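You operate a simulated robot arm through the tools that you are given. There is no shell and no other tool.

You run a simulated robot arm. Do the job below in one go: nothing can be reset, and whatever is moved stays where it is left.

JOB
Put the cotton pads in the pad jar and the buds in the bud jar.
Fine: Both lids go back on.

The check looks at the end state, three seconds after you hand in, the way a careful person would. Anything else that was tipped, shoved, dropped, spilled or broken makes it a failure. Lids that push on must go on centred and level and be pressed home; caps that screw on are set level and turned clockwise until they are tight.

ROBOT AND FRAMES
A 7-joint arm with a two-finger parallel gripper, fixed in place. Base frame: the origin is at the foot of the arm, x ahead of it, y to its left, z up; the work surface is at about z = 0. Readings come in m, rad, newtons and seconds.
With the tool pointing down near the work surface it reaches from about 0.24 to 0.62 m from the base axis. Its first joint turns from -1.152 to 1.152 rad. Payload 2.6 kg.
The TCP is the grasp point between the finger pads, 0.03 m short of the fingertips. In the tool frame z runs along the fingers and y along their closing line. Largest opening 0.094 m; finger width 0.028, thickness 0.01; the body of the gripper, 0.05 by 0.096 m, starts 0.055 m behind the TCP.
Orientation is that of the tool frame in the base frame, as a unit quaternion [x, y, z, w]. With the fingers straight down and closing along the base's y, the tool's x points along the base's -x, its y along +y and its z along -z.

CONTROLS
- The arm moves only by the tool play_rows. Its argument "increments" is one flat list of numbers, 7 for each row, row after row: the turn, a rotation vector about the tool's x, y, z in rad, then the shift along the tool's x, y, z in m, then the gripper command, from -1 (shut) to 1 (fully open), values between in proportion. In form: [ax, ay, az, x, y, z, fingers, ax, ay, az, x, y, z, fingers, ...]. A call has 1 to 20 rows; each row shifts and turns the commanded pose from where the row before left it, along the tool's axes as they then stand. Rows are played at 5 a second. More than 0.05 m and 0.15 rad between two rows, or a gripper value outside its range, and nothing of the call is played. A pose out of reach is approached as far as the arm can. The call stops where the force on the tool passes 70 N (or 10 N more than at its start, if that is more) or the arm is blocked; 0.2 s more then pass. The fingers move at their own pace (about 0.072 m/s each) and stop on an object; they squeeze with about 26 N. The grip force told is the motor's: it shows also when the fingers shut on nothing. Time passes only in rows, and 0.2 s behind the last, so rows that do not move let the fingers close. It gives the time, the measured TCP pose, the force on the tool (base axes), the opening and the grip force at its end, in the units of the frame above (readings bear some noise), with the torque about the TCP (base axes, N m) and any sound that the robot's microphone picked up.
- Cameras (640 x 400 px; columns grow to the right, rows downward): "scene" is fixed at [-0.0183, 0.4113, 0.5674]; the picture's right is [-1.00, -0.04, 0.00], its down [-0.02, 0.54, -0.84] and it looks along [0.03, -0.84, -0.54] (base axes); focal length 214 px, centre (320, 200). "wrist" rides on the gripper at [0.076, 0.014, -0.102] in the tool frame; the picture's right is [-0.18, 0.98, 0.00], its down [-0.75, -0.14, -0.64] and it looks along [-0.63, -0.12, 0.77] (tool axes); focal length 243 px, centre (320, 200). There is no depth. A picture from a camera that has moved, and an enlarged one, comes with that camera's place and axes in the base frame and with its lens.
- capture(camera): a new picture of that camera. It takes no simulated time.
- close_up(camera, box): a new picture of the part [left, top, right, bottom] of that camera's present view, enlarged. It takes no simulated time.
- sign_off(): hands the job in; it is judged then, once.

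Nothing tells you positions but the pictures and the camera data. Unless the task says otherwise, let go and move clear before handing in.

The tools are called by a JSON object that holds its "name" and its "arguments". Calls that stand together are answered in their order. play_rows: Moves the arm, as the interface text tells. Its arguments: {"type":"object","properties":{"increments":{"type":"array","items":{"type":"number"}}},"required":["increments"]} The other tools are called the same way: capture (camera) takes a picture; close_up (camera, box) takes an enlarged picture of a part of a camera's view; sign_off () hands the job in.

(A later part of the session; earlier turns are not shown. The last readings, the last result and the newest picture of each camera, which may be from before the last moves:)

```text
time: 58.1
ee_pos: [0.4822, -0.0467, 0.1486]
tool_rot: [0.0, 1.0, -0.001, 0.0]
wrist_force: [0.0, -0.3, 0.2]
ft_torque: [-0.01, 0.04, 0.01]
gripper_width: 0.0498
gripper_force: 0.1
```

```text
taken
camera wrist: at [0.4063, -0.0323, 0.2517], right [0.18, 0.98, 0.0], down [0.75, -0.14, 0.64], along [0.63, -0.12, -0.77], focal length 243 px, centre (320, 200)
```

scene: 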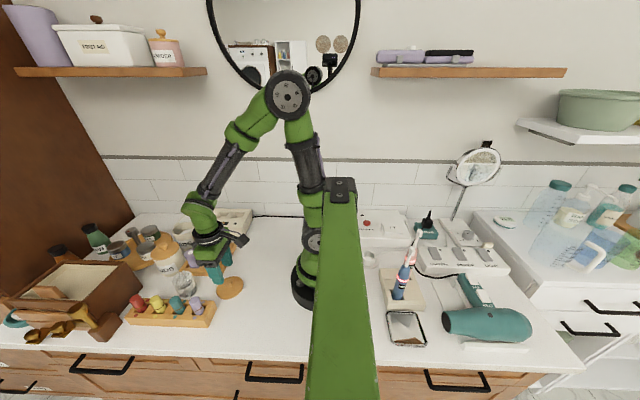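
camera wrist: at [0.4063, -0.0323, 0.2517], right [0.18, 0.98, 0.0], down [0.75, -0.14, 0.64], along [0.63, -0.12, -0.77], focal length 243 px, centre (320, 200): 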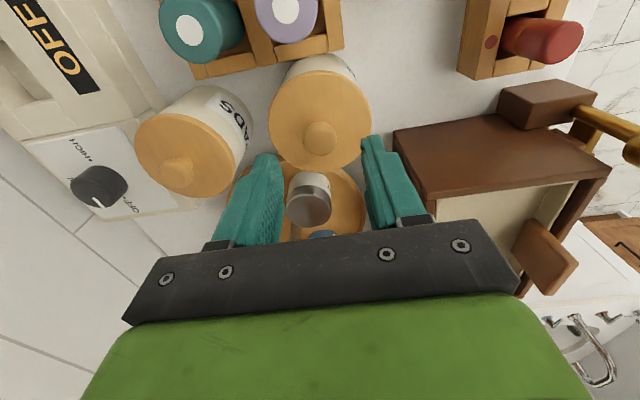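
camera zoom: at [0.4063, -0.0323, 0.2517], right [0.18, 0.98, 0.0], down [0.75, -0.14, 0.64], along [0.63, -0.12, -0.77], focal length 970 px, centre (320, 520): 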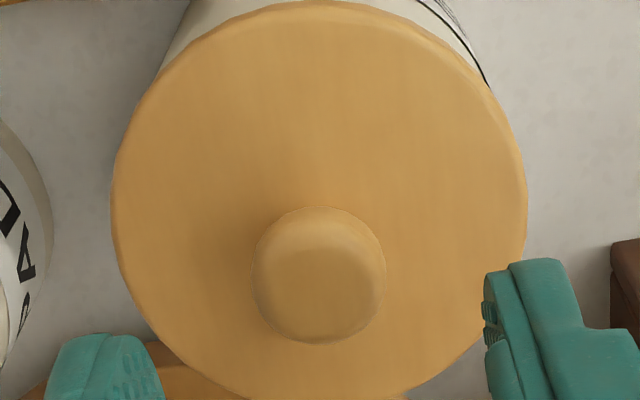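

The knob is centred between the fingers. Lowering around it to the same height that worked before, then closing.

{"name": "play_rows", "arguments": {"increments": [0, 0, 0, -0.0003, 0, 0.011, 0.064, 0, 0, 0, -0.0002, 0, 0.011, 0.064, 0, 0, 0, 0, 0, 0.0095, 0.064, 0, 0, 0, 0, 0, 0, 0.064]}}

{"name": "close_up", "arguments": {"camera": "scene", "box": [141, 220, 205, 260]}}

{"name": "close_up", "arguments": {"camera": "wrist", "box": [240, 90, 400, 190]}}

```text
time: 59.1
ee_pos: [0.483, -0.0469, 0.1183]
tool_rot: [0.0, 1.0, -0.001, 0.0]
wrist_force: [0.3, -0.4, -0.8]
ft_torque: [0.02, 0.0, -0.01]
gripper_width: 0.0498
gripper_force: 0.1
```

```text
10.00 times, centred on (173, 240) of scene
camera zoom: at [-0.0183, 0.4113, 0.5674], right [-1.0, -0.04, 0.0], down [-0.02, 0.54, -0.84], along [0.03, -0.84, -0.54], focal length 2145 px, centre (1790, -200)
```

zoom: 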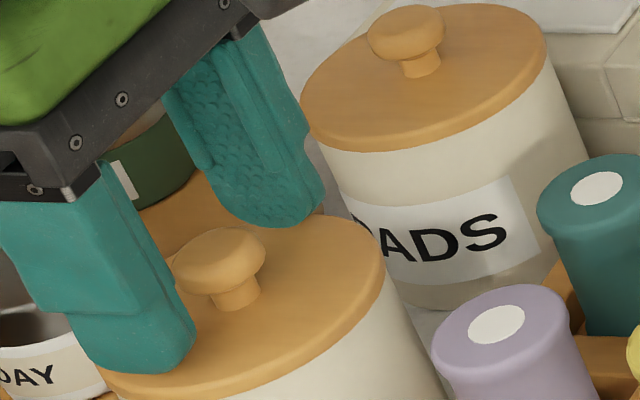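

```text
4.00 times, centred on (320, 140) of wrist
camera zoom: at [0.4068, -0.0323, 0.2201], right [0.18, 0.98, 0.0], down [0.75, -0.14, 0.64], along [0.63, -0.12, -0.77], focal length 970 px, centre (320, 440)
```

zoom: 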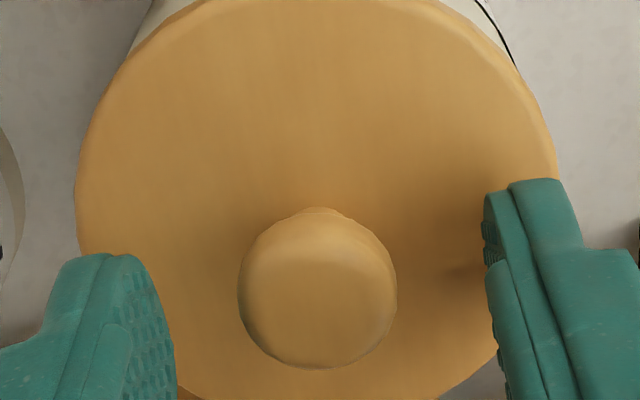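

{"name": "play_rows", "arguments": {"increments": [0, 0, 0, 0, 0, 0.001, 0.064, 0, 0, 0, 0, 0, 0, -1, 0, 0, 0, 0, 0, 0, -1, 0, 0, 0, 0, 0, 0, -1, 0, 0, 0, 0, 0, 0, -1]}}

{"name": "close_up", "arguments": {"camera": "wrist", "box": [240, 90, 400, 190]}}

```text
time: 60.3
ee_pos: [0.4829, -0.0456, 0.1174]
tool_rot: [0.0, 1.0, 0.0, 0.0]
wrist_force: [0.6, -0.4, 0.0]
ft_torque: [0.0, -0.01, -0.01]
gripper_width: 0.0207
gripper_force: 26.1
heard: snap
```

```text
4.00 times, centred on (320, 140) of wrist
camera zoom: at [0.4069, -0.0321, 0.2195], right [0.18, 0.98, 0.0], down [0.75, -0.14, 0.64], along [0.63, -0.12, -0.77], focal length 970 px, centre (320, 440)
```

zoom: 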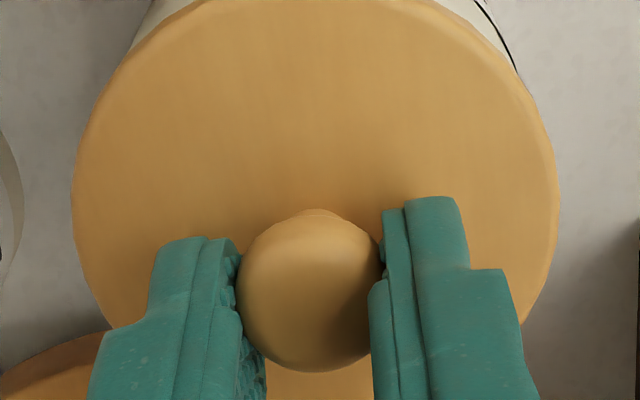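

The BUDS lid is gripped the same way. I'll lift it and carry it to the same clear spot on the counter.

{"name": "play_rows", "arguments": {"increments": [0, 0, 0, 0, 0, -0.003, -1, 0, 0, 0, 0, 0, -0.004, -1, 0, 0, 0, 0, 0, -0.0055, -1, 0, 0, 0, 0, 0, 0, -1]}}

{"name": "close_up", "arguments": {"camera": "scene", "box": [131, 215, 211, 265]}}

```text
time: 61.3
ee_pos: [0.4829, -0.0462, 0.1298]
tool_rot: [0.0, 1.0, -0.002, 0.001]
wrist_force: [0.5, 0.3, 0.6]
ft_torque: [0.03, -0.03, 0.02]
gripper_width: 0.0209
gripper_force: 25.9
```

```text
8.00 times, centred on (171, 240) of scene
camera zoom: at [-0.0183, 0.4113, 0.5674], right [-1.0, -0.04, 0.0], down [-0.02, 0.54, -0.84], along [0.03, -0.84, -0.54], focal length 1716 px, centre (1512, -120)
```

zoom: 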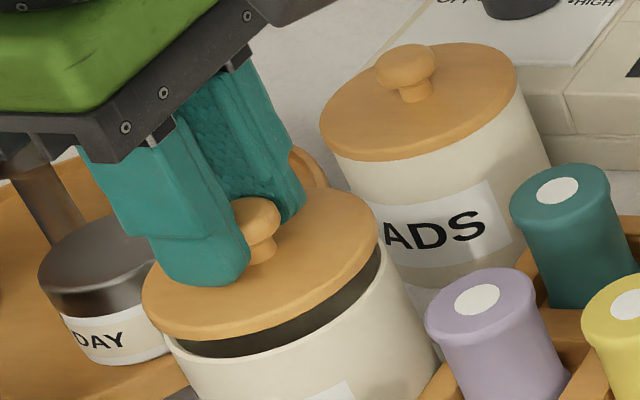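

{"name": "play_rows", "arguments": {"increments": [0, 0, 0, 0, 0, -0.018, -1, 0, 0, 0, 0, 0, -0.024, -1, 0, 0, 0, 0, 0, -0.024, -1, 0, 0, 0, 0, 0, -0.024, -1, 0, 0, 0, 0.0239, 0.00773, 0, -1, 0, 0, 0, 0.0239, 0.00773, 0, -1, 0, 0, 0, 0.0239, 0.00773, 0, -1, 0, 0, 0, 0.0239, 0.00773, 0, -1, 0, 0, 0, 0.0239, 0.00773, 0, -1, 0, 0, 0, 0.0239, 0.00773, 0, -1, 0, 0, 0, 0.0239, 0.00773, 0, -1, 0, 0, 0, 0.0239, 0.00773, 0, -1, 0, 0, 0, 0.0239, 0.00773, 0, -1, 0, 0, 0, 0, 0, 0.024, -1, 0, 0, 0, 0, 0, 0.024, -1, 0, 0, 0, 0, 0, 0.024, -1, 0, 0, 0, 0, 0, 0.024, -1, 0, 0, 0, 0, 0, 0.024, -1, 0, 0, 0, 0, 0, 0.024, -1, 0, 0, 0, 0, 0, 0, -1]}}

{"name": "capture", "arguments": {"camera": "wrist"}}

{"name": "close_up", "arguments": {"camera": "scene", "box": [100, 200, 324, 340]}}

```text
time: 65.5
ee_pos: [0.267, 0.0241, 0.0749]
tool_rot: [0.0, 1.0, -0.002, 0.0]
wrist_force: [0.1, 0.7, -0.3]
ft_torque: [0.01, -0.02, 0.03]
gripper_width: 0.0206
gripper_force: 25.9
```

```text
taken
camera wrist: at [0.1917, 0.0371, 0.1774], right [0.18, 0.98, 0.0], down [0.75, -0.14, 0.64], along [0.63, -0.12, -0.77], focal length 243 px, centre (320, 200)
```

wrist: 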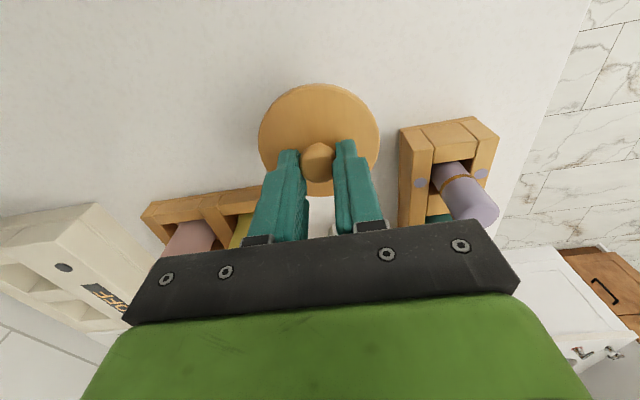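

```text
2.86 times, centred on (212, 270) of scene
camera zoom: at [-0.0183, 0.4113, 0.5674], right [-1.0, -0.04, 0.0], down [-0.02, 0.54, -0.84], along [0.03, -0.84, -0.54], focal length 613 px, centre (629, 0)
```

zoom: 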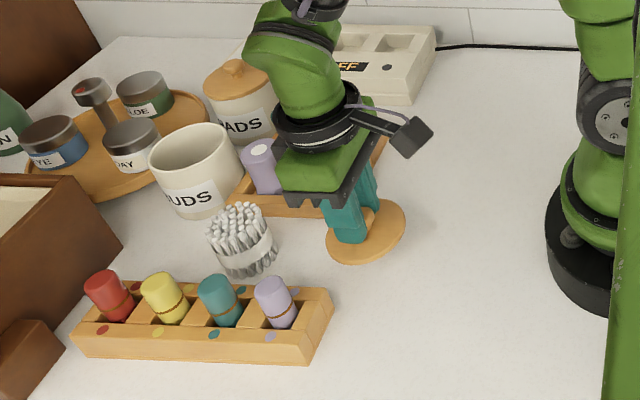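

{"name": "play_rows", "arguments": {"increments": [0, 0, 0, 0, 0, 0.01, -1, 0, 0, 0, 0, 0, 0.01, -1, 0, 0, 0, 0, 0, 0.0085, -1, 0, 0, 0, 0, 0, 0.001, -1, 0, 0, 0, 0, 0, 0.001, -1, 0, 0, 0, 0, 0, 0, -1]}}

{"name": "close_up", "arguments": {"camera": "scene", "box": [200, 265, 264, 305]}}

```text
time: 66.9
ee_pos: [0.2672, 0.0225, 0.0454]
tool_rot: [0.0, 1.0, -0.001, -0.001]
wrist_force: [-1.1, -0.1, -0.7]
ft_torque: [0.01, -0.02, 0.02]
gripper_width: 0.0208
gripper_force: 26.0
```

```text
10.00 times, centred on (232, 285) of scene
camera zoom: at [-0.0183, 0.4113, 0.5674], right [-1.0, -0.04, 0.0], down [-0.02, 0.54, -0.84], along [0.03, -0.84, -0.54], focal length 2145 px, centre (1200, -650)
```

zoom: 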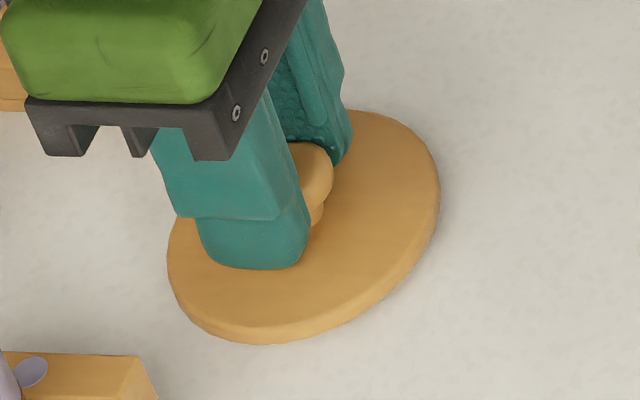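

{"name": "play_rows", "arguments": {"increments": [0, 0, 0, 0, 0, 0.0007, -1, 0, 0, 0, 0, 0, 0, -1]}}

{"name": "play_rows", "arguments": {"increments": [0, 0, 0, 0, 0, 0.0007, -1, 0, 0, 0, 0, 0, 0, -1]}}

```text
time: 67.5
ee_pos: [0.2666, 0.0235, 0.0451]
tool_rot: [0.001, 1.0, -0.001, 0.0]
wrist_force: [0.5, 0.2, -0.1]
ft_torque: [-0.01, -0.03, 0.03]
gripper_width: 0.0207
gripper_force: 26.6
```

```text
time: 68.1
ee_pos: [0.2661, 0.0229, 0.0454]
tool_rot: [0.0, 1.0, -0.002, 0.0]
wrist_force: [-4.8, -2.1, 15.1]
ft_torque: [0.01, 0.29, 0.01]
gripper_width: 0.0207
gripper_force: 26.2
```

The lid is on the counter. Easing off and releasing, then rising.

{"name": "play_rows", "arguments": {"increments": [0, 0, 0, 0, 0, -0.0008, -1, 0, 0, 0, 0, 0, 0, 0.064, 0, 0, 0, 0, 0, 0, 0.064, 0, 0, 0, 0, 0, 0, 0.064]}}

{"name": "close_up", "arguments": {"camera": "wrist", "box": [240, 90, 400, 190]}}

```text
time: 69.1
ee_pos: [0.2684, 0.0216, 0.0467]
tool_rot: [0.001, 1.0, -0.001, 0.001]
wrist_force: [0.1, 0.7, 0.3]
ft_torque: [0.0, -0.02, 0.02]
gripper_width: 0.0501
gripper_force: 0.0
```

```text
4.00 times, centred on (320, 140) of wrist
camera zoom: at [0.1919, 0.0374, 0.1471], right [0.18, 0.98, 0.0], down [0.75, -0.14, 0.64], along [0.63, -0.12, -0.77], focal length 970 px, centre (320, 440)
```

zoom: 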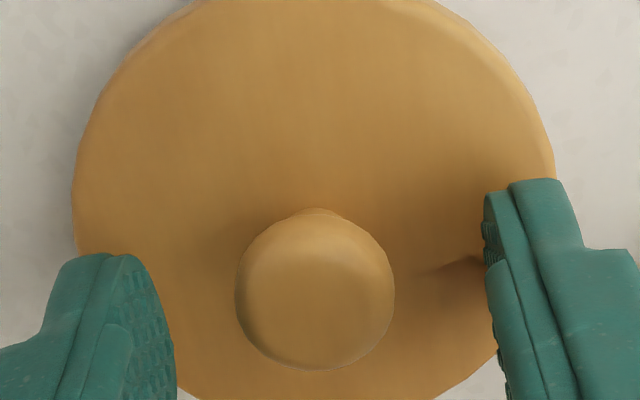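

{"name": "play_rows", "arguments": {"increments": [0, 0, 0, 0, 0, -0.02, 0.064, 0, 0, 0, 0, 0, -0.026, 0.064, 0, 0, 0, 0, 0, -0.026, 0.064, 0, 0, 0, 0, 0, -0.028, 0.3, 0, 0, 0, 0, 0, -0.028, 0.3, 0, 0, 0, 0, 0, -0.027, 0.3, 0, 0, 0, -0.019, 0.0025, 0, 0.3, 0, 0, 0, -0.019, 0.0025, 0, 0.3, 0, 0, 0, -0.019, 0.0025, 0, 0.3, 0, 0, 0, -0.019, 0.0025, 0, 0.3, 0, 0, 0, 0, 0, 0, 0.3]}}

{"name": "capture", "arguments": {"camera": "wrist"}}

{"name": "close_up", "arguments": {"camera": "wrist", "box": [240, 80, 400, 180]}}

{"name": "close_up", "arguments": {"camera": "scene", "box": [152, 260, 216, 300]}}

```text
time: 71.5
ee_pos: [0.3445, 0.0335, 0.1992]
tool_rot: [0.001, 1.0, 0.0, 0.0]
wrist_force: [0.4, 0.1, 0.1]
ft_torque: [0.01, 0.04, 0.02]
gripper_width: 0.0611
gripper_force: 0.0
```

```text
taken
camera wrist: at [0.2685, 0.0478, 0.3018], right [0.18, 0.98, 0.0], down [0.75, -0.14, 0.64], along [0.63, -0.12, -0.77], focal length 243 px, centre (320, 200)
```

wrist: 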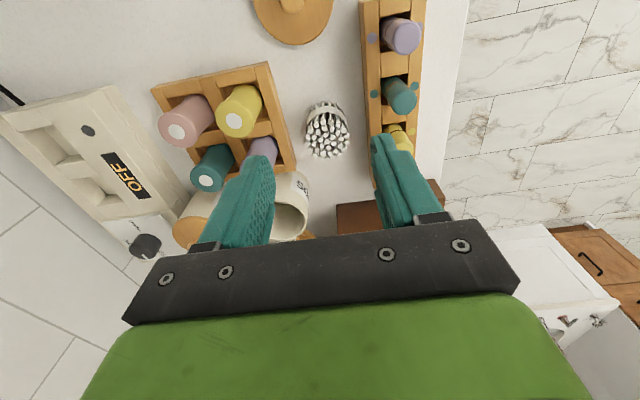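

```text
4.00 times, centred on (320, 130) of wrist
camera zoom: at [0.2685, 0.0478, 0.3018], right [0.18, 0.98, 0.0], down [0.75, -0.14, 0.64], along [0.63, -0.12, -0.77], focal length 970 px, centre (320, 480)
```

zoom: 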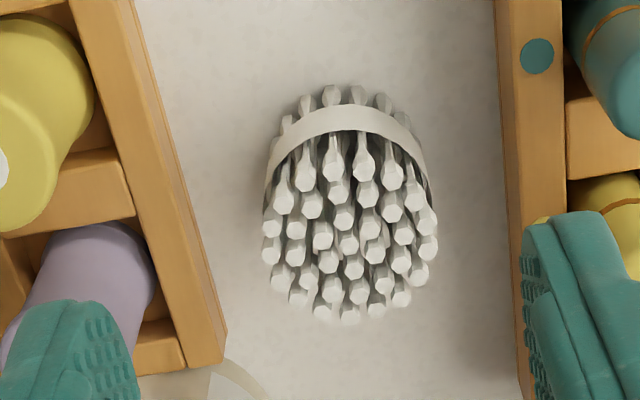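

```text
10.00 times, centred on (184, 280) of scene
camera zoom: at [-0.0183, 0.4113, 0.5674], right [-1.0, -0.04, 0.0], down [-0.02, 0.54, -0.84], along [0.03, -0.84, -0.54], focal length 2145 px, centre (1680, -600)
```

zoom: 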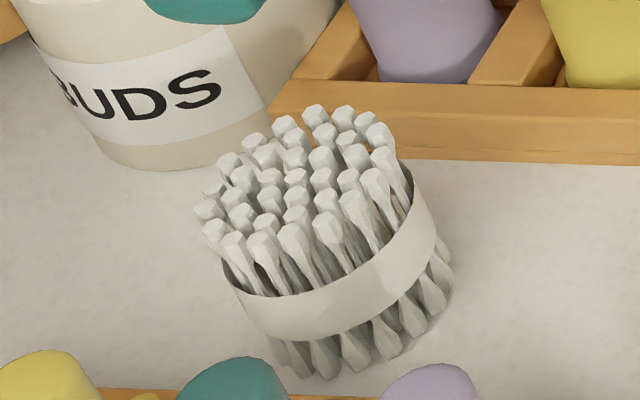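

The buds bundle (about 47 mm across, roughly 55–60 mm tall, band at mid height) stands near (0.388,0.034). I'll move over it and check before going down.

{"name": "play_rows", "arguments": {"increments": [0, 0, 0, -0.0087, 0, 0.018, 0.3, 0, 0, 0, -0.0087, 0, 0.018, 0.3, 0, 0, 0, -0.0087, 0, 0.018, 0.3, 0, 0, 0, -0.0087, 0, 0.016, 0.3, 0, 0, 0, -0.0087, 0, 0.016, 0.3, 0, 0, 0, 0, 0, 0, 0.3]}}

{"name": "capture", "arguments": {"camera": "wrist"}}

{"name": "close_up", "arguments": {"camera": "wrist", "box": [230, 80, 410, 192]}}

{"name": "close_up", "arguments": {"camera": "scene", "box": [140, 240, 220, 290]}}

```text
time: 72.9
ee_pos: [0.3867, 0.0344, 0.1133]
tool_rot: [0.001, 1.0, 0.0, 0.001]
wrist_force: [0.9, -0.1, 0.4]
ft_torque: [0.02, -0.03, 0.05]
gripper_width: 0.0612
gripper_force: 0.1
```

```text
taken
camera wrist: at [0.3119, 0.0478, 0.2153], right [0.18, 0.98, 0.0], down [0.75, -0.14, 0.64], along [0.63, -0.12, -0.77], focal length 243 px, centre (320, 200)
```

wrist: 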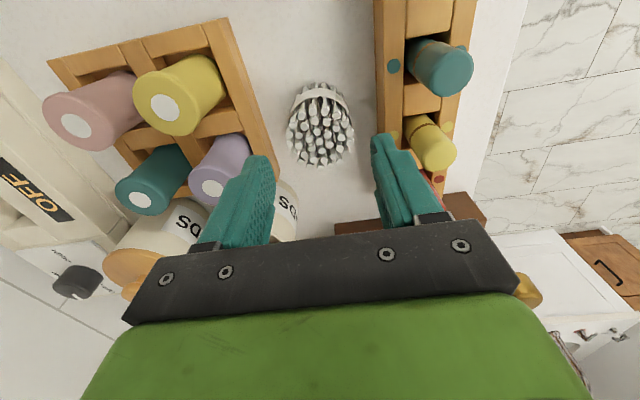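

```text
3.56 times, centred on (320, 136) of wrist
camera zoom: at [0.3119, 0.0478, 0.2153], right [0.18, 0.98, 0.0], down [0.75, -0.14, 0.64], along [0.63, -0.12, -0.77], focal length 863 px, centre (320, 428)
```

zoom: 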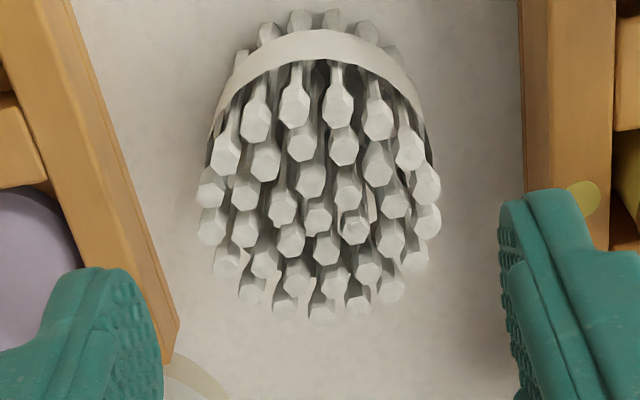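

```text
8.00 times, centred on (180, 265) of scene
camera zoom: at [-0.0183, 0.4113, 0.5674], right [-1.0, -0.04, 0.0], down [-0.02, 0.54, -0.84], along [0.03, -0.84, -0.54], focal length 1716 px, centre (1440, -320)
```

zoom: 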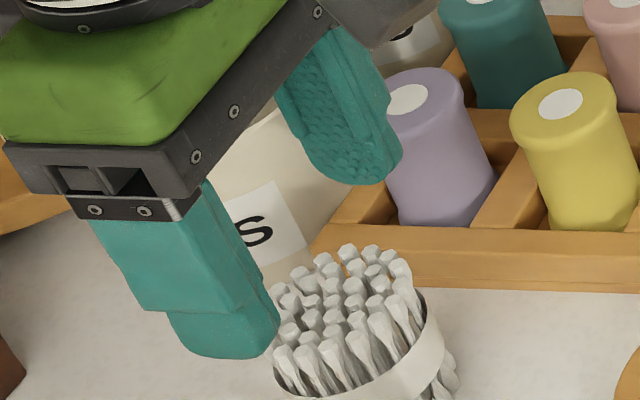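

Well centred. Going down so the fingertips reach about mid-band.

{"name": "play_rows", "arguments": {"increments": [0, 0, 0, 0, 0, 0.01, 0.3, 0, 0, 0, 0, 0, 0.01, 0.3, 0, 0, 0, 0, 0, 0.01, 0.3, 0, 0, 0, 0, 0, 0.01, 0.3, 0, 0, 0, 0, 0, 0.009, 0.3, 0, 0, 0, 0, 0, 0, 0.3]}}

{"name": "close_up", "arguments": {"camera": "wrist", "box": [230, 80, 410, 192]}}

{"name": "close_up", "arguments": {"camera": "scene", "box": [144, 252, 224, 302]}}

```text
time: 74.3
ee_pos: [0.3876, 0.0334, 0.0646]
tool_rot: [0.0, 1.0, -0.002, -0.001]
wrist_force: [0.3, 0.5, 0.3]
ft_torque: [0.01, 0.02, -0.03]
gripper_width: 0.0608
gripper_force: 0.0
```

```text
3.56 times, centred on (320, 136) of wrist
camera zoom: at [0.3114, 0.0473, 0.1666], right [0.18, 0.98, 0.0], down [0.75, -0.14, 0.64], along [0.63, -0.12, -0.77], focal length 863 px, centre (320, 428)
```

zoom: 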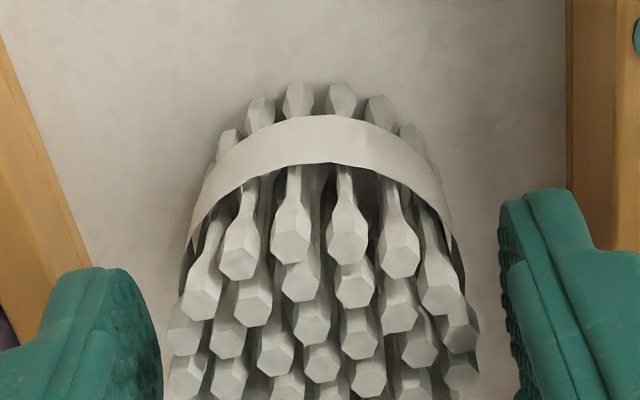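

```text
8.00 times, centred on (184, 277) of scene
camera zoom: at [-0.0183, 0.4113, 0.5674], right [-1.0, -0.04, 0.0], down [-0.02, 0.54, -0.84], along [0.03, -0.84, -0.54], focal length 1716 px, centre (1408, -416)
```

zoom: 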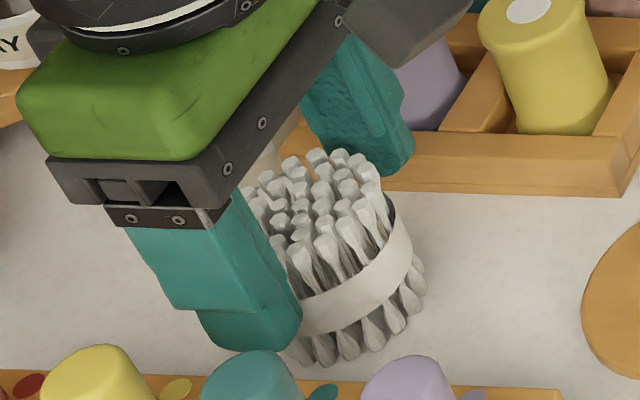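

Fingers straddle the bundle at band height. Closing.

{"name": "play_rows", "arguments": {"increments": [0, 0, 0, 0, 0, 0.001, 0.3, 0, 0, 0, 0, 0, 0, -1, 0, 0, 0, 0, 0, 0, -1, 0, 0, 0, 0, 0, 0, -1, 0, 0, 0, 0, 0, 0, -1]}}

{"name": "close_up", "arguments": {"camera": "wrist", "box": [230, 80, 410, 192]}}

{"name": "close_up", "arguments": {"camera": "scene", "box": [144, 252, 224, 302]}}

```text
time: 75.5
ee_pos: [0.3886, 0.0331, 0.0636]
tool_rot: [-0.001, 1.0, 0.0, 0.0]
wrist_force: [-0.5, 0.4, -0.9]
ft_torque: [0.05, 0.0, -0.01]
gripper_width: 0.0484
gripper_force: 26.0
```

```text
3.56 times, centred on (320, 136) of wrist
camera zoom: at [0.3115, 0.0473, 0.1657], right [0.18, 0.98, 0.0], down [0.75, -0.14, 0.64], along [0.63, -0.12, -0.77], focal length 863 px, centre (320, 428)
```

zoom: 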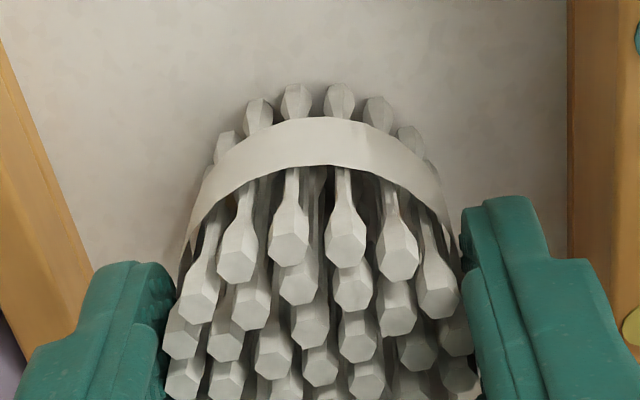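

```text
8.00 times, centred on (184, 277) of scene
camera zoom: at [-0.0183, 0.4113, 0.5674], right [-1.0, -0.04, 0.0], down [-0.02, 0.54, -0.84], along [0.03, -0.84, -0.54], focal length 1716 px, centre (1408, -416)
```

zoom: 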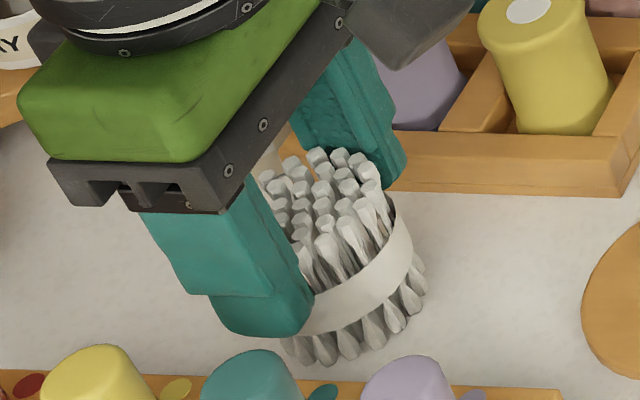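

Gripped at 48 mm. Lifting slowly.

{"name": "play_rows", "arguments": {"increments": [0, 0, 0, 0, 0, -0.004, -1, 0, 0, 0, 0, 0, -0.008, -1, 0, 0, 0, 0, 0, -0.014, -1, 0, 0, 0, 0, 0, -0.02, -1, 0, 0, 0, 0, 0, -0.025, -1, 0, 0, 0, 0, 0, -0.025, -1, 0, 0, 0, 0, 0, -0.025, -1, 0, 0, 0, 0, 0, -0.02, -1, 0, 0, 0, 0, 0, 0, -1]}}

{"name": "capture", "arguments": {"camera": "wrist"}}

{"name": "close_up", "arguments": {"camera": "scene", "box": [120, 190, 248, 270]}}

```text
time: 77.5
ee_pos: [0.3879, 0.0334, 0.2041]
tool_rot: [0.0, 1.0, -0.002, -0.001]
wrist_force: [0.5, -0.8, -0.8]
ft_torque: [0.03, 0.01, 0.02]
gripper_width: 0.0487
gripper_force: 26.2
```

```text
taken
camera wrist: at [0.3118, 0.048, 0.3067], right [0.18, 0.98, 0.0], down [0.75, -0.14, 0.64], along [0.63, -0.12, -0.77], focal length 243 px, centre (320, 200)
```

wrist: 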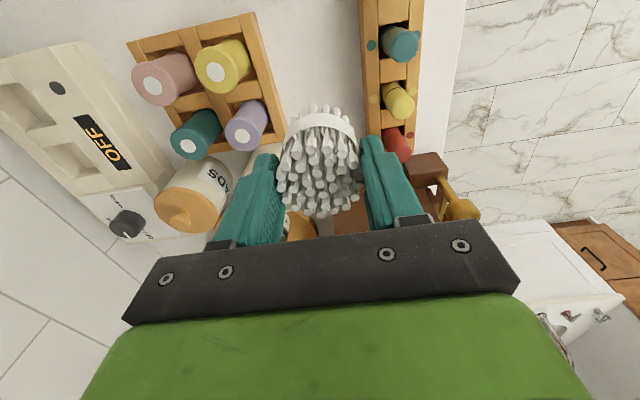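

```text
5.00 times, centred on (184, 230) of scene
camera zoom: at [-0.0183, 0.4113, 0.5674], right [-1.0, -0.04, 0.0], down [-0.02, 0.54, -0.84], along [0.03, -0.84, -0.54], focal length 1072 px, centre (1000, 50)
```

zoom: 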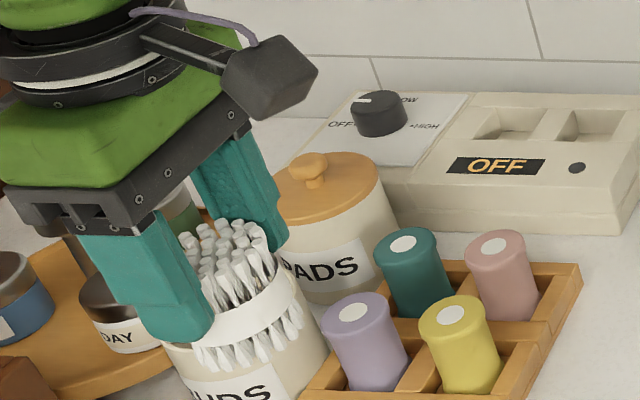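

The bundle hangs straight. Moving it over the open BUDS jar and stopping above the rim to check.

{"name": "play_rows", "arguments": {"increments": [0, 0, 0, -0.01545, -0.01328, 0, -1, 0, 0, 0, -0.01545, -0.01328, 0, -1, 0, 0, 0, -0.01545, -0.01328, 0, -1, 0, 0, 0, -0.01545, -0.01328, 0, -1, 0, 0, 0, -0.01545, -0.01328, 0, -1, 0, 0, 0, -0.01545, -0.01328, 0, -1, 0, 0, 0, 0, 0, 0.014, -1, 0, 0, 0, 0, 0, 0.014, -1, 0, 0, 0, 0, 0, 0.014, -1, 0, 0, 0, 0, 0, 0, -1]}}

{"name": "close_up", "arguments": {"camera": "wrist", "box": [230, 70, 410, 182]}}

{"name": "capture", "arguments": {"camera": "wrist"}}

{"name": "close_up", "arguments": {"camera": "scene", "box": [125, 205, 221, 265]}}

```text
time: 79.7
ee_pos: [0.4791, -0.0462, 0.1625]
tool_rot: [0.0, 1.0, 0.0, -0.001]
wrist_force: [0.7, -0.6, -0.1]
ft_torque: [0.01, 0.03, 0.02]
gripper_width: 0.0487
gripper_force: 26.0
```

```text
3.56 times, centred on (320, 126) of wrist
camera zoom: at [0.4044, -0.0326, 0.2645], right [0.18, 0.98, 0.0], down [0.75, -0.14, 0.64], along [0.63, -0.12, -0.77], focal length 863 px, centre (320, 463)
```

zoom: 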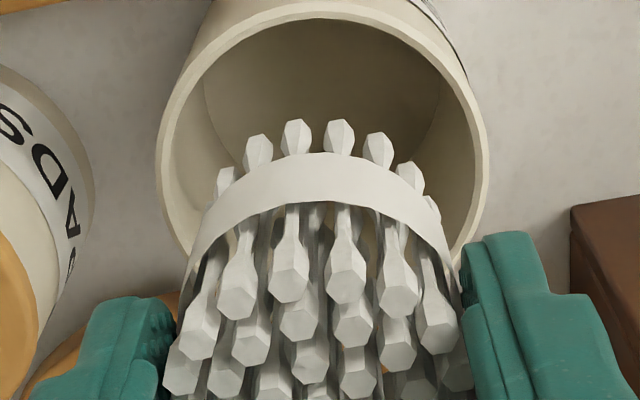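

```text
taken
camera wrist: at [0.4044, -0.0326, 0.2645], right [0.18, 0.98, 0.0], down [0.75, -0.14, 0.64], along [0.63, -0.12, -0.77], focal length 243 px, centre (320, 200)
```

wrist: 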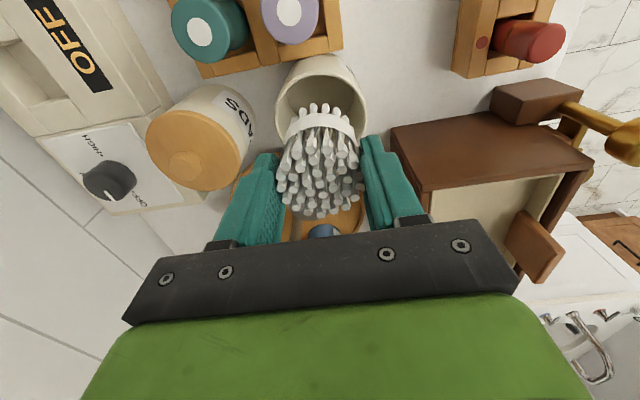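

```text
6.67 times, centred on (173, 235) of scene
camera zoom: at [-0.0183, 0.4113, 0.5674], right [-1.0, -0.04, 0.0], down [-0.02, 0.54, -0.84], along [0.03, -0.84, -0.54], focal length 1430 px, centre (1300, -33)
```

zoom: 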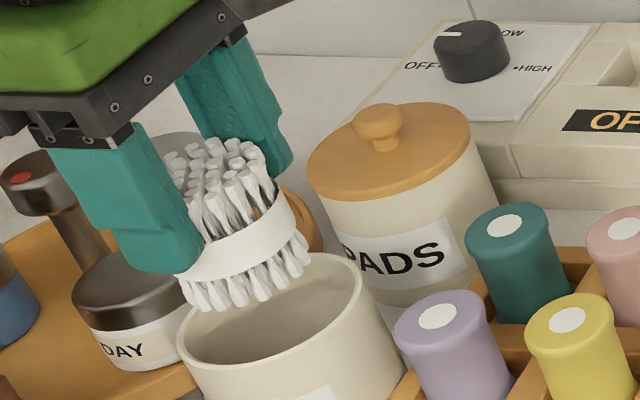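

Centred over the BUDS jar within about a millimetre. Lowering until the fingertips are just above the rim.

{"name": "play_rows", "arguments": {"increments": [0, 0, 0, 0, 0.0003, 0.011, -1, 0, 0, 0, 0, 0.0003, 0.011, -1, 0, 0, 0, 0, 0, 0.011, -1, 0, 0, 0, 0, 0, 0.011, -1, 0, 0, 0, 0, 0, 0.008, -1, 0, 0, 0, 0, 0, 0, -1]}}

{"name": "close_up", "arguments": {"camera": "wrist", "box": [230, 70, 410, 182]}}

{"name": "close_up", "arguments": {"camera": "scene", "box": [131, 215, 211, 265]}}

```text
time: 81.1
ee_pos: [0.4805, -0.0462, 0.1113]
tool_rot: [0.0, 1.0, -0.001, -0.001]
wrist_force: [0.1, -0.1, -1.5]
ft_torque: [-0.02, -0.03, -0.02]
gripper_width: 0.0484
gripper_force: 25.9
```

```text
3.56 times, centred on (320, 126) of wrist
camera zoom: at [0.4046, -0.0313, 0.2124], right [0.18, 0.98, 0.0], down [0.75, -0.14, 0.64], along [0.63, -0.12, -0.77], focal length 863 px, centre (320, 463)
```

zoom: 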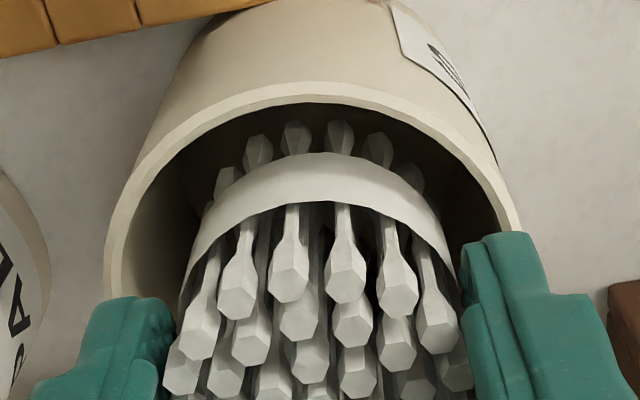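

```text
8.00 times, centred on (171, 240) of scene
camera zoom: at [-0.0183, 0.4113, 0.5674], right [-1.0, -0.04, 0.0], down [-0.02, 0.54, -0.84], along [0.03, -0.84, -0.54], focal length 1716 px, centre (1512, -120)
```

zoom: 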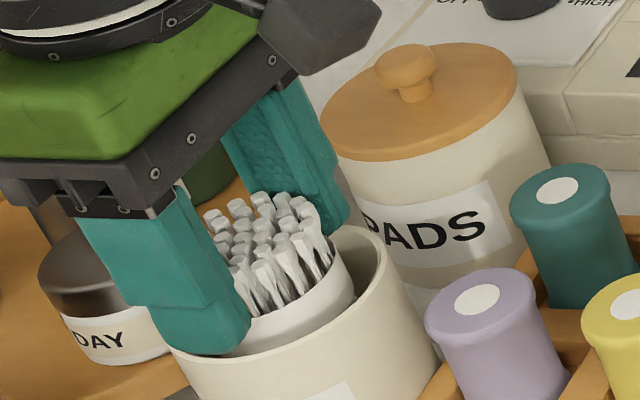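

The bundle is well inside with the fingertips just above the rim. Releasing.

{"name": "play_rows", "arguments": {"increments": [0, 0, 0, 0, -0.0004, 0.0015, -1, 0, 0, 0, 0, 0, 0, -1, 0, 0, 0, 0, 0, 0, 0.3, 0, 0, 0, 0, 0, 0, 0.3, 0, 0, 0, 0, 0, 0, 0.3, 0, 0, 0, 0, 0, 0, 0.3]}}

{"name": "close_up", "arguments": {"camera": "wrist", "box": [230, 80, 410, 192]}}

{"name": "close_up", "arguments": {"camera": "scene", "box": [131, 215, 211, 265]}}

```text
time: 82.5
ee_pos: [0.481, -0.046, 0.1091]
tool_rot: [0.0, 1.0, -0.001, 0.0]
wrist_force: [0.1, -0.3, -0.1]
ft_torque: [-0.02, -0.03, 0.02]
gripper_width: 0.0613
gripper_force: 0.1
```

```text
3.56 times, centred on (320, 136) of wrist
camera zoom: at [0.4046, -0.0319, 0.2114], right [0.18, 0.98, 0.0], down [0.75, -0.14, 0.64], along [0.63, -0.12, -0.77], focal length 863 px, centre (320, 428)
```

zoom: 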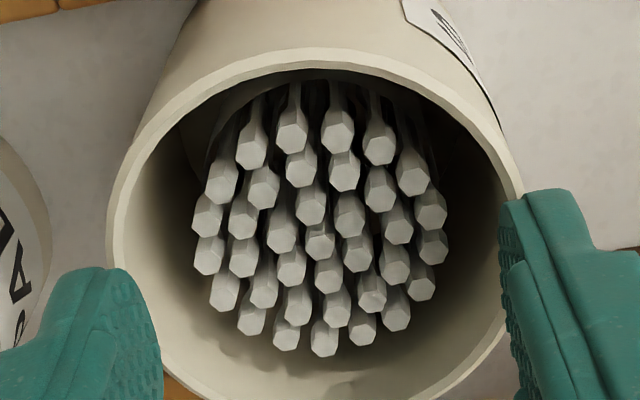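

```text
8.00 times, centred on (171, 240) of scene
camera zoom: at [-0.0183, 0.4113, 0.5674], right [-1.0, -0.04, 0.0], down [-0.02, 0.54, -0.84], along [0.03, -0.84, -0.54], focal length 1716 px, centre (1512, -120)
```

zoom: 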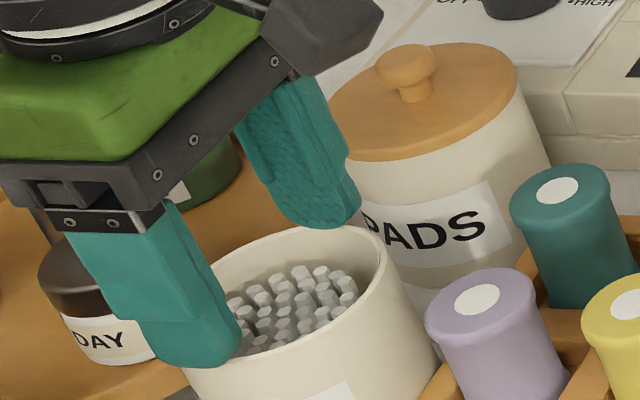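

The buds stand upright in the BUDS jar, below the rim. Going back for the BUDS lid.

{"name": "play_rows", "arguments": {"increments": [0, 0, 0, 0, 0, -0.0226, 0.3, 0, 0, 0, 0, 0, -0.0226, 0.3, 0, 0, 0, 0, 0, -0.0226, 0.3, 0, 0, 0, 0, 0, -0.0228, 0.064, 0, 0, 0, 0.02363, 0.0077, 0, 0.064, 0, 0, 0, 0.02363, 0.0077, 0, 0.064, 0, 0, 0, 0.02363, 0.0077, 0, 0.064, 0, 0, 0, 0.02363, 0.0077, 0, 0.064, 0, 0, 0, 0.02363, 0.0077, 0, 0.064, 0, 0, 0, 0.02363, 0.0077, 0, 0.064, 0, 0, 0, 0.02363, 0.0077, 0, 0.064, 0, 0, 0, 0.02363, 0.0077, 0, 0.064, 0, 0, 0, 0.02363, 0.0077, 0, 0.064, 0, 0, 0, 0, 0, 0.025, 0.064, 0, 0, 0, 0, 0, 0.025, 0.064, 0, 0, 0, 0, 0, 0.025, 0.064, 0, 0, 0, 0, 0, 0.025, 0.064, 0, 0, 0, 0, 0, 0, 0.064]}}

{"name": "close_up", "arguments": {"camera": "wrist", "box": [230, 60, 410, 172]}}

{"name": "close_up", "arguments": {"camera": "scene", "box": [100, 200, 324, 340]}}

```text
time: 86.3
ee_pos: [0.2671, 0.0229, 0.0996]
tool_rot: [0.0, 1.0, -0.001, 0.0]
wrist_force: [0.4, 1.3, -0.4]
ft_torque: [0.0, -0.03, -0.03]
gripper_width: 0.0502
gripper_force: 0.1
```

```text
3.56 times, centred on (320, 116) of wrist
camera zoom: at [0.192, 0.0381, 0.2016], right [0.18, 0.98, 0.0], down [0.75, -0.14, 0.64], along [0.63, -0.12, -0.77], focal length 863 px, centre (320, 499)
```

zoom: 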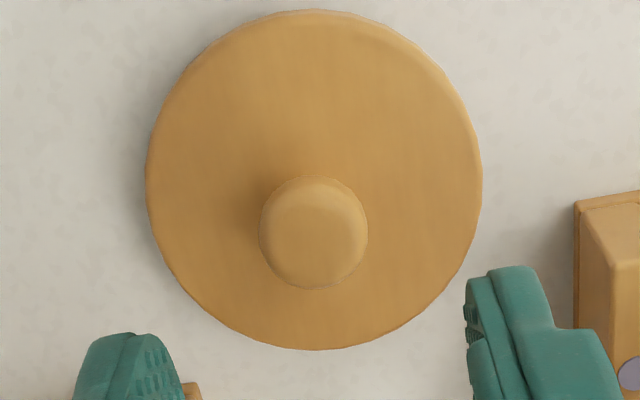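

```text
2.86 times, centred on (212, 270) of scene
camera zoom: at [-0.0183, 0.4113, 0.5674], right [-1.0, -0.04, 0.0], down [-0.02, 0.54, -0.84], along [0.03, -0.84, -0.54], focal length 613 px, centre (629, 0)
```

zoom: 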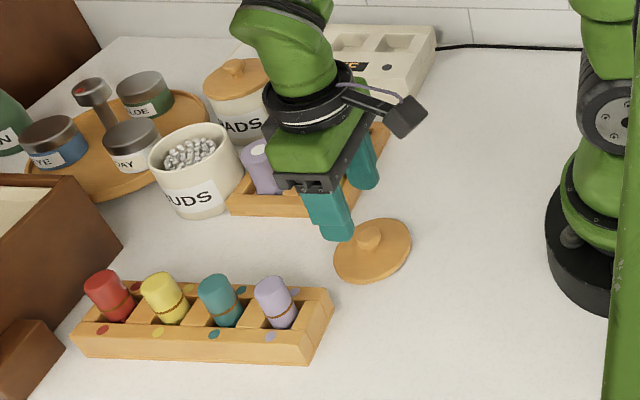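

{"name": "play_rows", "arguments": {"increments": [0, 0, 0, 0, -0.0006, 0.0115, 0.064, 0, 0, 0, 0, 0, 0.0115, 0.064, 0, 0, 0, 0, 0, 0.0115, 0.064, 0, 0, 0, 0, 0, 0.0115, 0.064, 0, 0, 0, 0, 0, 0.0085, 0.064, 0, 0, 0, 0, 0, 0, 0.064, 0, 0, 0, 0, 0, 0, -1, 0, 0, 0, 0, 0, 0, -1, 0, 0, 0, 0, 0, 0, -1, 0, 0, 0, 0, 0, 0, -1]}}

{"name": "close_up", "arguments": {"camera": "wrist", "box": [230, 80, 410, 192]}}

```text
time: 88.5
ee_pos: [0.2679, 0.023, 0.0465]
tool_rot: [0.0, 1.0, -0.001, 0.0]
wrist_force: [0.3, -0.4, -0.1]
ft_torque: [-0.02, -0.01, -0.05]
gripper_width: 0.0206
gripper_force: 26.5
```

```text
3.56 times, centred on (320, 136) of wrist
camera zoom: at [0.192, 0.0366, 0.1477], right [0.18, 0.98, 0.0], down [0.75, -0.14, 0.64], along [0.63, -0.12, -0.77], focal length 863 px, centre (320, 428)
```

zoom: 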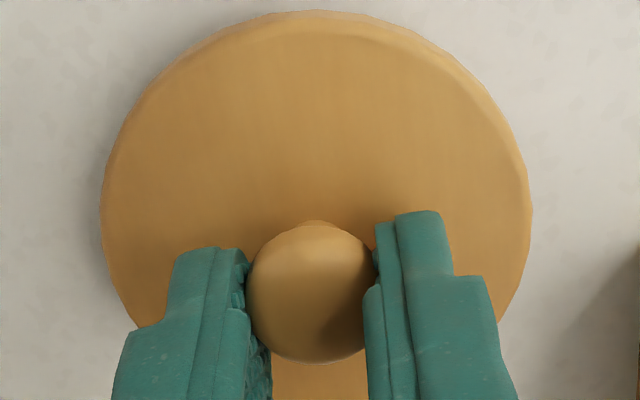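

Lid gripped. Lifting and carrying it back above the BUDS jar.

{"name": "play_rows", "arguments": {"increments": [0, 0, 0, 0, 0, -0.015, -1, 0, 0, 0, 0, 0, -0.027, -1, 0, 0, 0, 0, 0, -0.028, -1, 0, 0, 0, 0, 0, -0.028, -1, 0, 0, 0, 0, 0, -0.028, -1, 0, 0, 0, 0, 0, -0.0283, -1, 0, 0, 0, -0.02389, -0.00763, 0, -1, 0, 0, 0, -0.02389, -0.00763, 0, -1, 0, 0, 0, -0.02389, -0.00763, 0, -1, 0, 0, 0, -0.02389, -0.00763, 0, -1, 0, 0, 0, -0.02389, -0.00763, 0, -1, 0, 0, 0, -0.02389, -0.00763, 0, -1, 0, 0, 0, -0.02389, -0.00763, 0, -1, 0, 0, 0, -0.02389, -0.00763, 0, -1, 0, 0, 0, -0.02389, -0.00763, 0, -1, 0, 0, 0, 0, 0, 0.02, -1, 0, 0, 0, 0, 0, 0.02, -1, 0, 0, 0, 0, 0, 0, -1]}}

{"name": "capture", "arguments": {"camera": "wrist"}}

{"name": "close_up", "arguments": {"camera": "scene", "box": [125, 205, 221, 265]}}

```text
time: 92.3
ee_pos: [0.4825, -0.0473, 0.1606]
tool_rot: [-0.001, 1.0, 0.0, 0.0]
wrist_force: [0.9, -0.3, 0.6]
ft_torque: [0.03, -0.02, -0.03]
gripper_width: 0.021
gripper_force: 25.9
```

```text
taken
camera wrist: at [0.4072, -0.032, 0.2619], right [0.18, 0.98, 0.0], down [0.75, -0.14, 0.64], along [0.63, -0.12, -0.77], focal length 243 px, centre (320, 200)
```

wrist: 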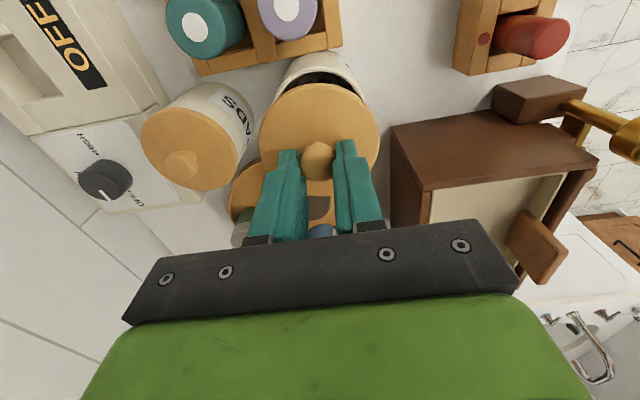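

```text
6.67 times, centred on (173, 235) of scene
camera zoom: at [-0.0183, 0.4113, 0.5674], right [-1.0, -0.04, 0.0], down [-0.02, 0.54, -0.84], along [0.03, -0.84, -0.54], focal length 1430 px, centre (1300, -33)
```

zoom: 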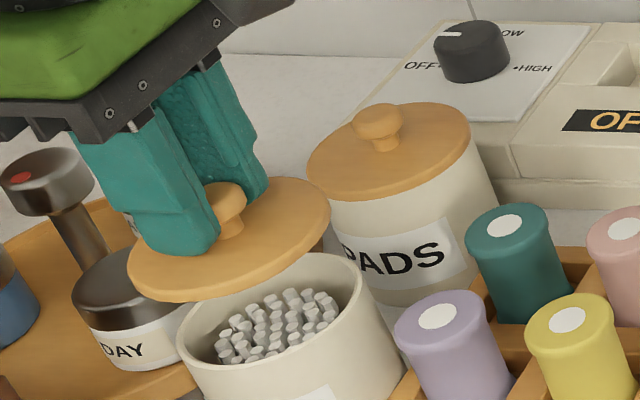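

The lid is level and aligned with the jar. Lowering to just above the seat.

{"name": "play_rows", "arguments": {"increments": [0, 0, 0, 0.0002, 0, 0.0105, -1, 0, 0, 0, 0, 0, 0.0105, -1, 0, 0, 0, 0, 0, 0.0105, -1, 0, 0, 0, 0, 0, 0.005, -1, 0, 0, 0, 0, 0, 0, -1]}}

{"name": "close_up", "arguments": {"camera": "scene", "box": [137, 215, 201, 255]}}

{"name": "close_up", "arguments": {"camera": "wrist", "box": [230, 60, 410, 172]}}

```text
time: 93.5
ee_pos: [0.4825, -0.0462, 0.1233]
tool_rot: [0.001, 1.0, -0.001, -0.001]
wrist_force: [-0.3, -0.5, 0.7]
ft_torque: [-0.01, -0.01, -0.01]
gripper_width: 0.0205
gripper_force: 26.2
```

```text
10.00 times, centred on (169, 235) of scene
camera zoom: at [-0.0183, 0.4113, 0.5674], right [-1.0, -0.04, 0.0], down [-0.02, 0.54, -0.84], along [0.03, -0.84, -0.54], focal length 2145 px, centre (1830, -150)
```

zoom: 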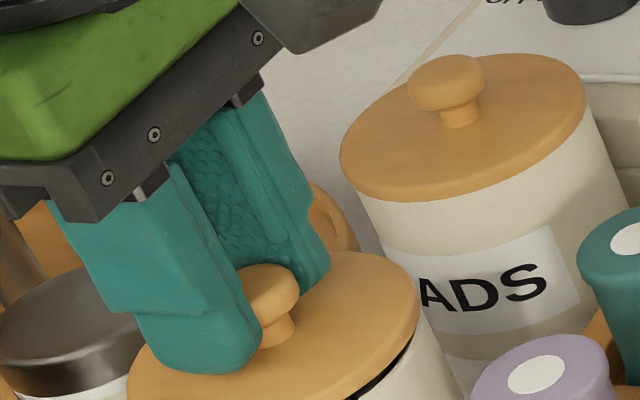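

```text
3.56 times, centred on (320, 116) of wrist
camera zoom: at [0.4067, -0.0321, 0.2254], right [0.18, 0.98, 0.0], down [0.75, -0.14, 0.64], along [0.63, -0.12, -0.77], focal length 863 px, centre (320, 499)
```

zoom: 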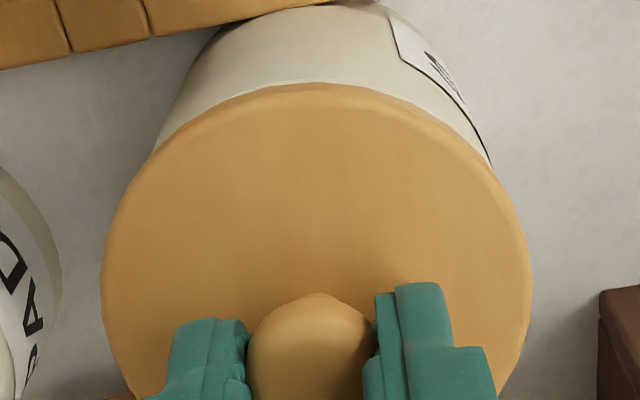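

{"name": "play_rows", "arguments": {"increments": [0, 0, 0, -0.0002, 0, 0.002, -1, 0, 0, 0, 0, 0, 0.002, -1, 0, 0, 0, 0, 0, 0, -1]}}

{"name": "play_rows", "arguments": {"increments": [0, 0, 0, 0, 0, 0.001, -1, 0, 0, 0, 0, 0, 0, -1]}}

{"name": "close_up", "arguments": {"camera": "scene", "box": [137, 225, 201, 265]}}

```text
time: 94.3
ee_pos: [0.4832, -0.0456, 0.1196]
tool_rot: [0.001, 1.0, 0.0, 0.0]
wrist_force: [0.3, -0.1, 0.3]
ft_torque: [-0.02, 0.01, 0.01]
gripper_width: 0.0205
gripper_force: 25.6
```

```text
time: 94.9
ee_pos: [0.4825, -0.0458, 0.1178]
tool_rot: [0.001, 1.0, -0.002, 0.0]
wrist_force: [0.4, 0.0, -0.2]
ft_torque: [0.02, 0.02, 0.0]
gripper_width: 0.0206
gripper_force: 26.7
```

```text
10.00 times, centred on (169, 245) of scene
camera zoom: at [-0.0183, 0.4113, 0.5674], right [-1.0, -0.04, 0.0], down [-0.02, 0.54, -0.84], along [0.03, -0.84, -0.54], focal length 2145 px, centre (1830, -250)
```

zoom: 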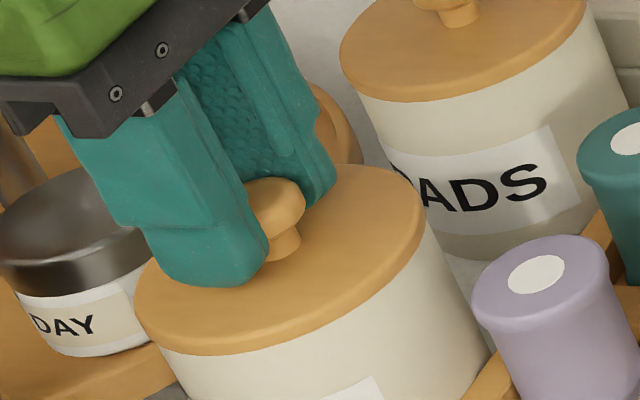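

{"name": "play_rows", "arguments": {"increments": [0, 0, 0, 0, 0, 0.001, -1, 0, 0, 0, 0, 0, 0, -1]}}

{"name": "play_rows", "arguments": {"increments": [0, 0, 0, 0, 0, 0.001, -1, 0, 0, 0, 0, 0, 0, -1]}}

{"name": "close_up", "arguments": {"camera": "scene", "box": [137, 225, 201, 265]}}

```text
time: 95.5
ee_pos: [0.4822, -0.0455, 0.1184]
tool_rot: [0.0, 1.0, -0.001, 0.001]
wrist_force: [-7.1, 1.1, 14.2]
ft_torque: [0.03, 0.38, -0.03]
gripper_width: 0.0207
gripper_force: 25.7
heard: snap
```

```text
time: 96.1
ee_pos: [0.4832, -0.046, 0.1181]
tool_rot: [0.0, 1.0, 0.0, 0.002]
wrist_force: [-10.8, -0.4, 28.3]
ft_torque: [0.01, 0.4, 0.02]
gripper_width: 0.0207
gripper_force: 26.0
```

```text
10.00 times, centred on (169, 245) of scene
camera zoom: at [-0.0185, 0.4113, 0.5674], right [-1.0, -0.04, 0.0], down [-0.02, 0.54, -0.84], along [0.03, -0.84, -0.54], focal length 2145 px, centre (1830, -250)
```

zoom: 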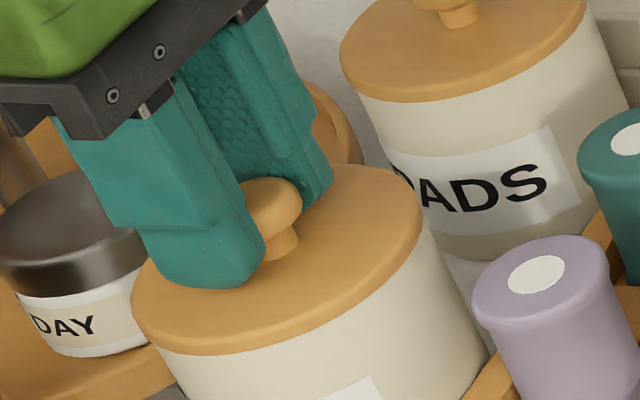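

A snap sounded as the lid was pressed (14 N, then 28 N) and it sits flush. I'll ease slightly while still pressing, open, and rise.

{"name": "play_rows", "arguments": {"increments": [0, 0, 0, 0, 0, -0.001, -1, 0, 0, 0, 0, 0, 0, 0.064, 0, 0, 0, 0, 0, 0, 0.064]}}

{"name": "close_up", "arguments": {"camera": "scene", "box": [137, 225, 201, 265]}}

{"name": "close_up", "arguments": {"camera": "wrist", "box": [230, 60, 410, 172]}}

```text
time: 96.9
ee_pos: [0.4811, -0.0456, 0.1168]
tool_rot: [-0.001, 1.0, -0.001, -0.001]
wrist_force: [0.0, -0.5, 0.5]
ft_torque: [-0.02, 0.01, -0.02]
gripper_width: 0.0501
gripper_force: 0.0
```

```text
10.00 times, centred on (169, 245) of scene
camera zoom: at [-0.0183, 0.4113, 0.5674], right [-1.0, -0.04, 0.0], down [-0.02, 0.54, -0.84], along [0.03, -0.84, -0.54], focal length 2145 px, centre (1830, -250)
```

zoom: 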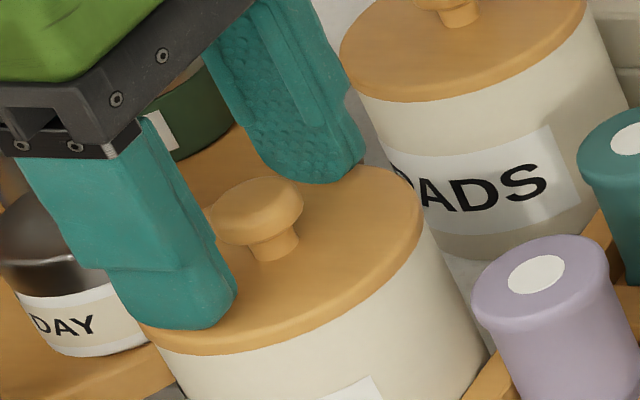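

```text
3.56 times, centred on (320, 116) of wrist
camera zoom: at [0.4071, -0.0316, 0.2185], right [0.18, 0.98, 0.0], down [0.76, -0.14, 0.64], along [0.63, -0.12, -0.77], focal length 863 px, centre (320, 499)
```

zoom: 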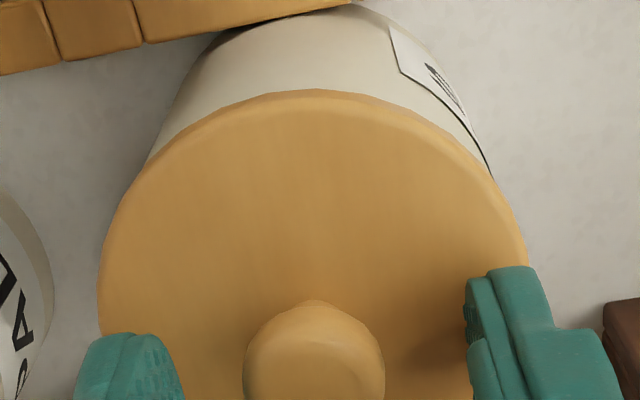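

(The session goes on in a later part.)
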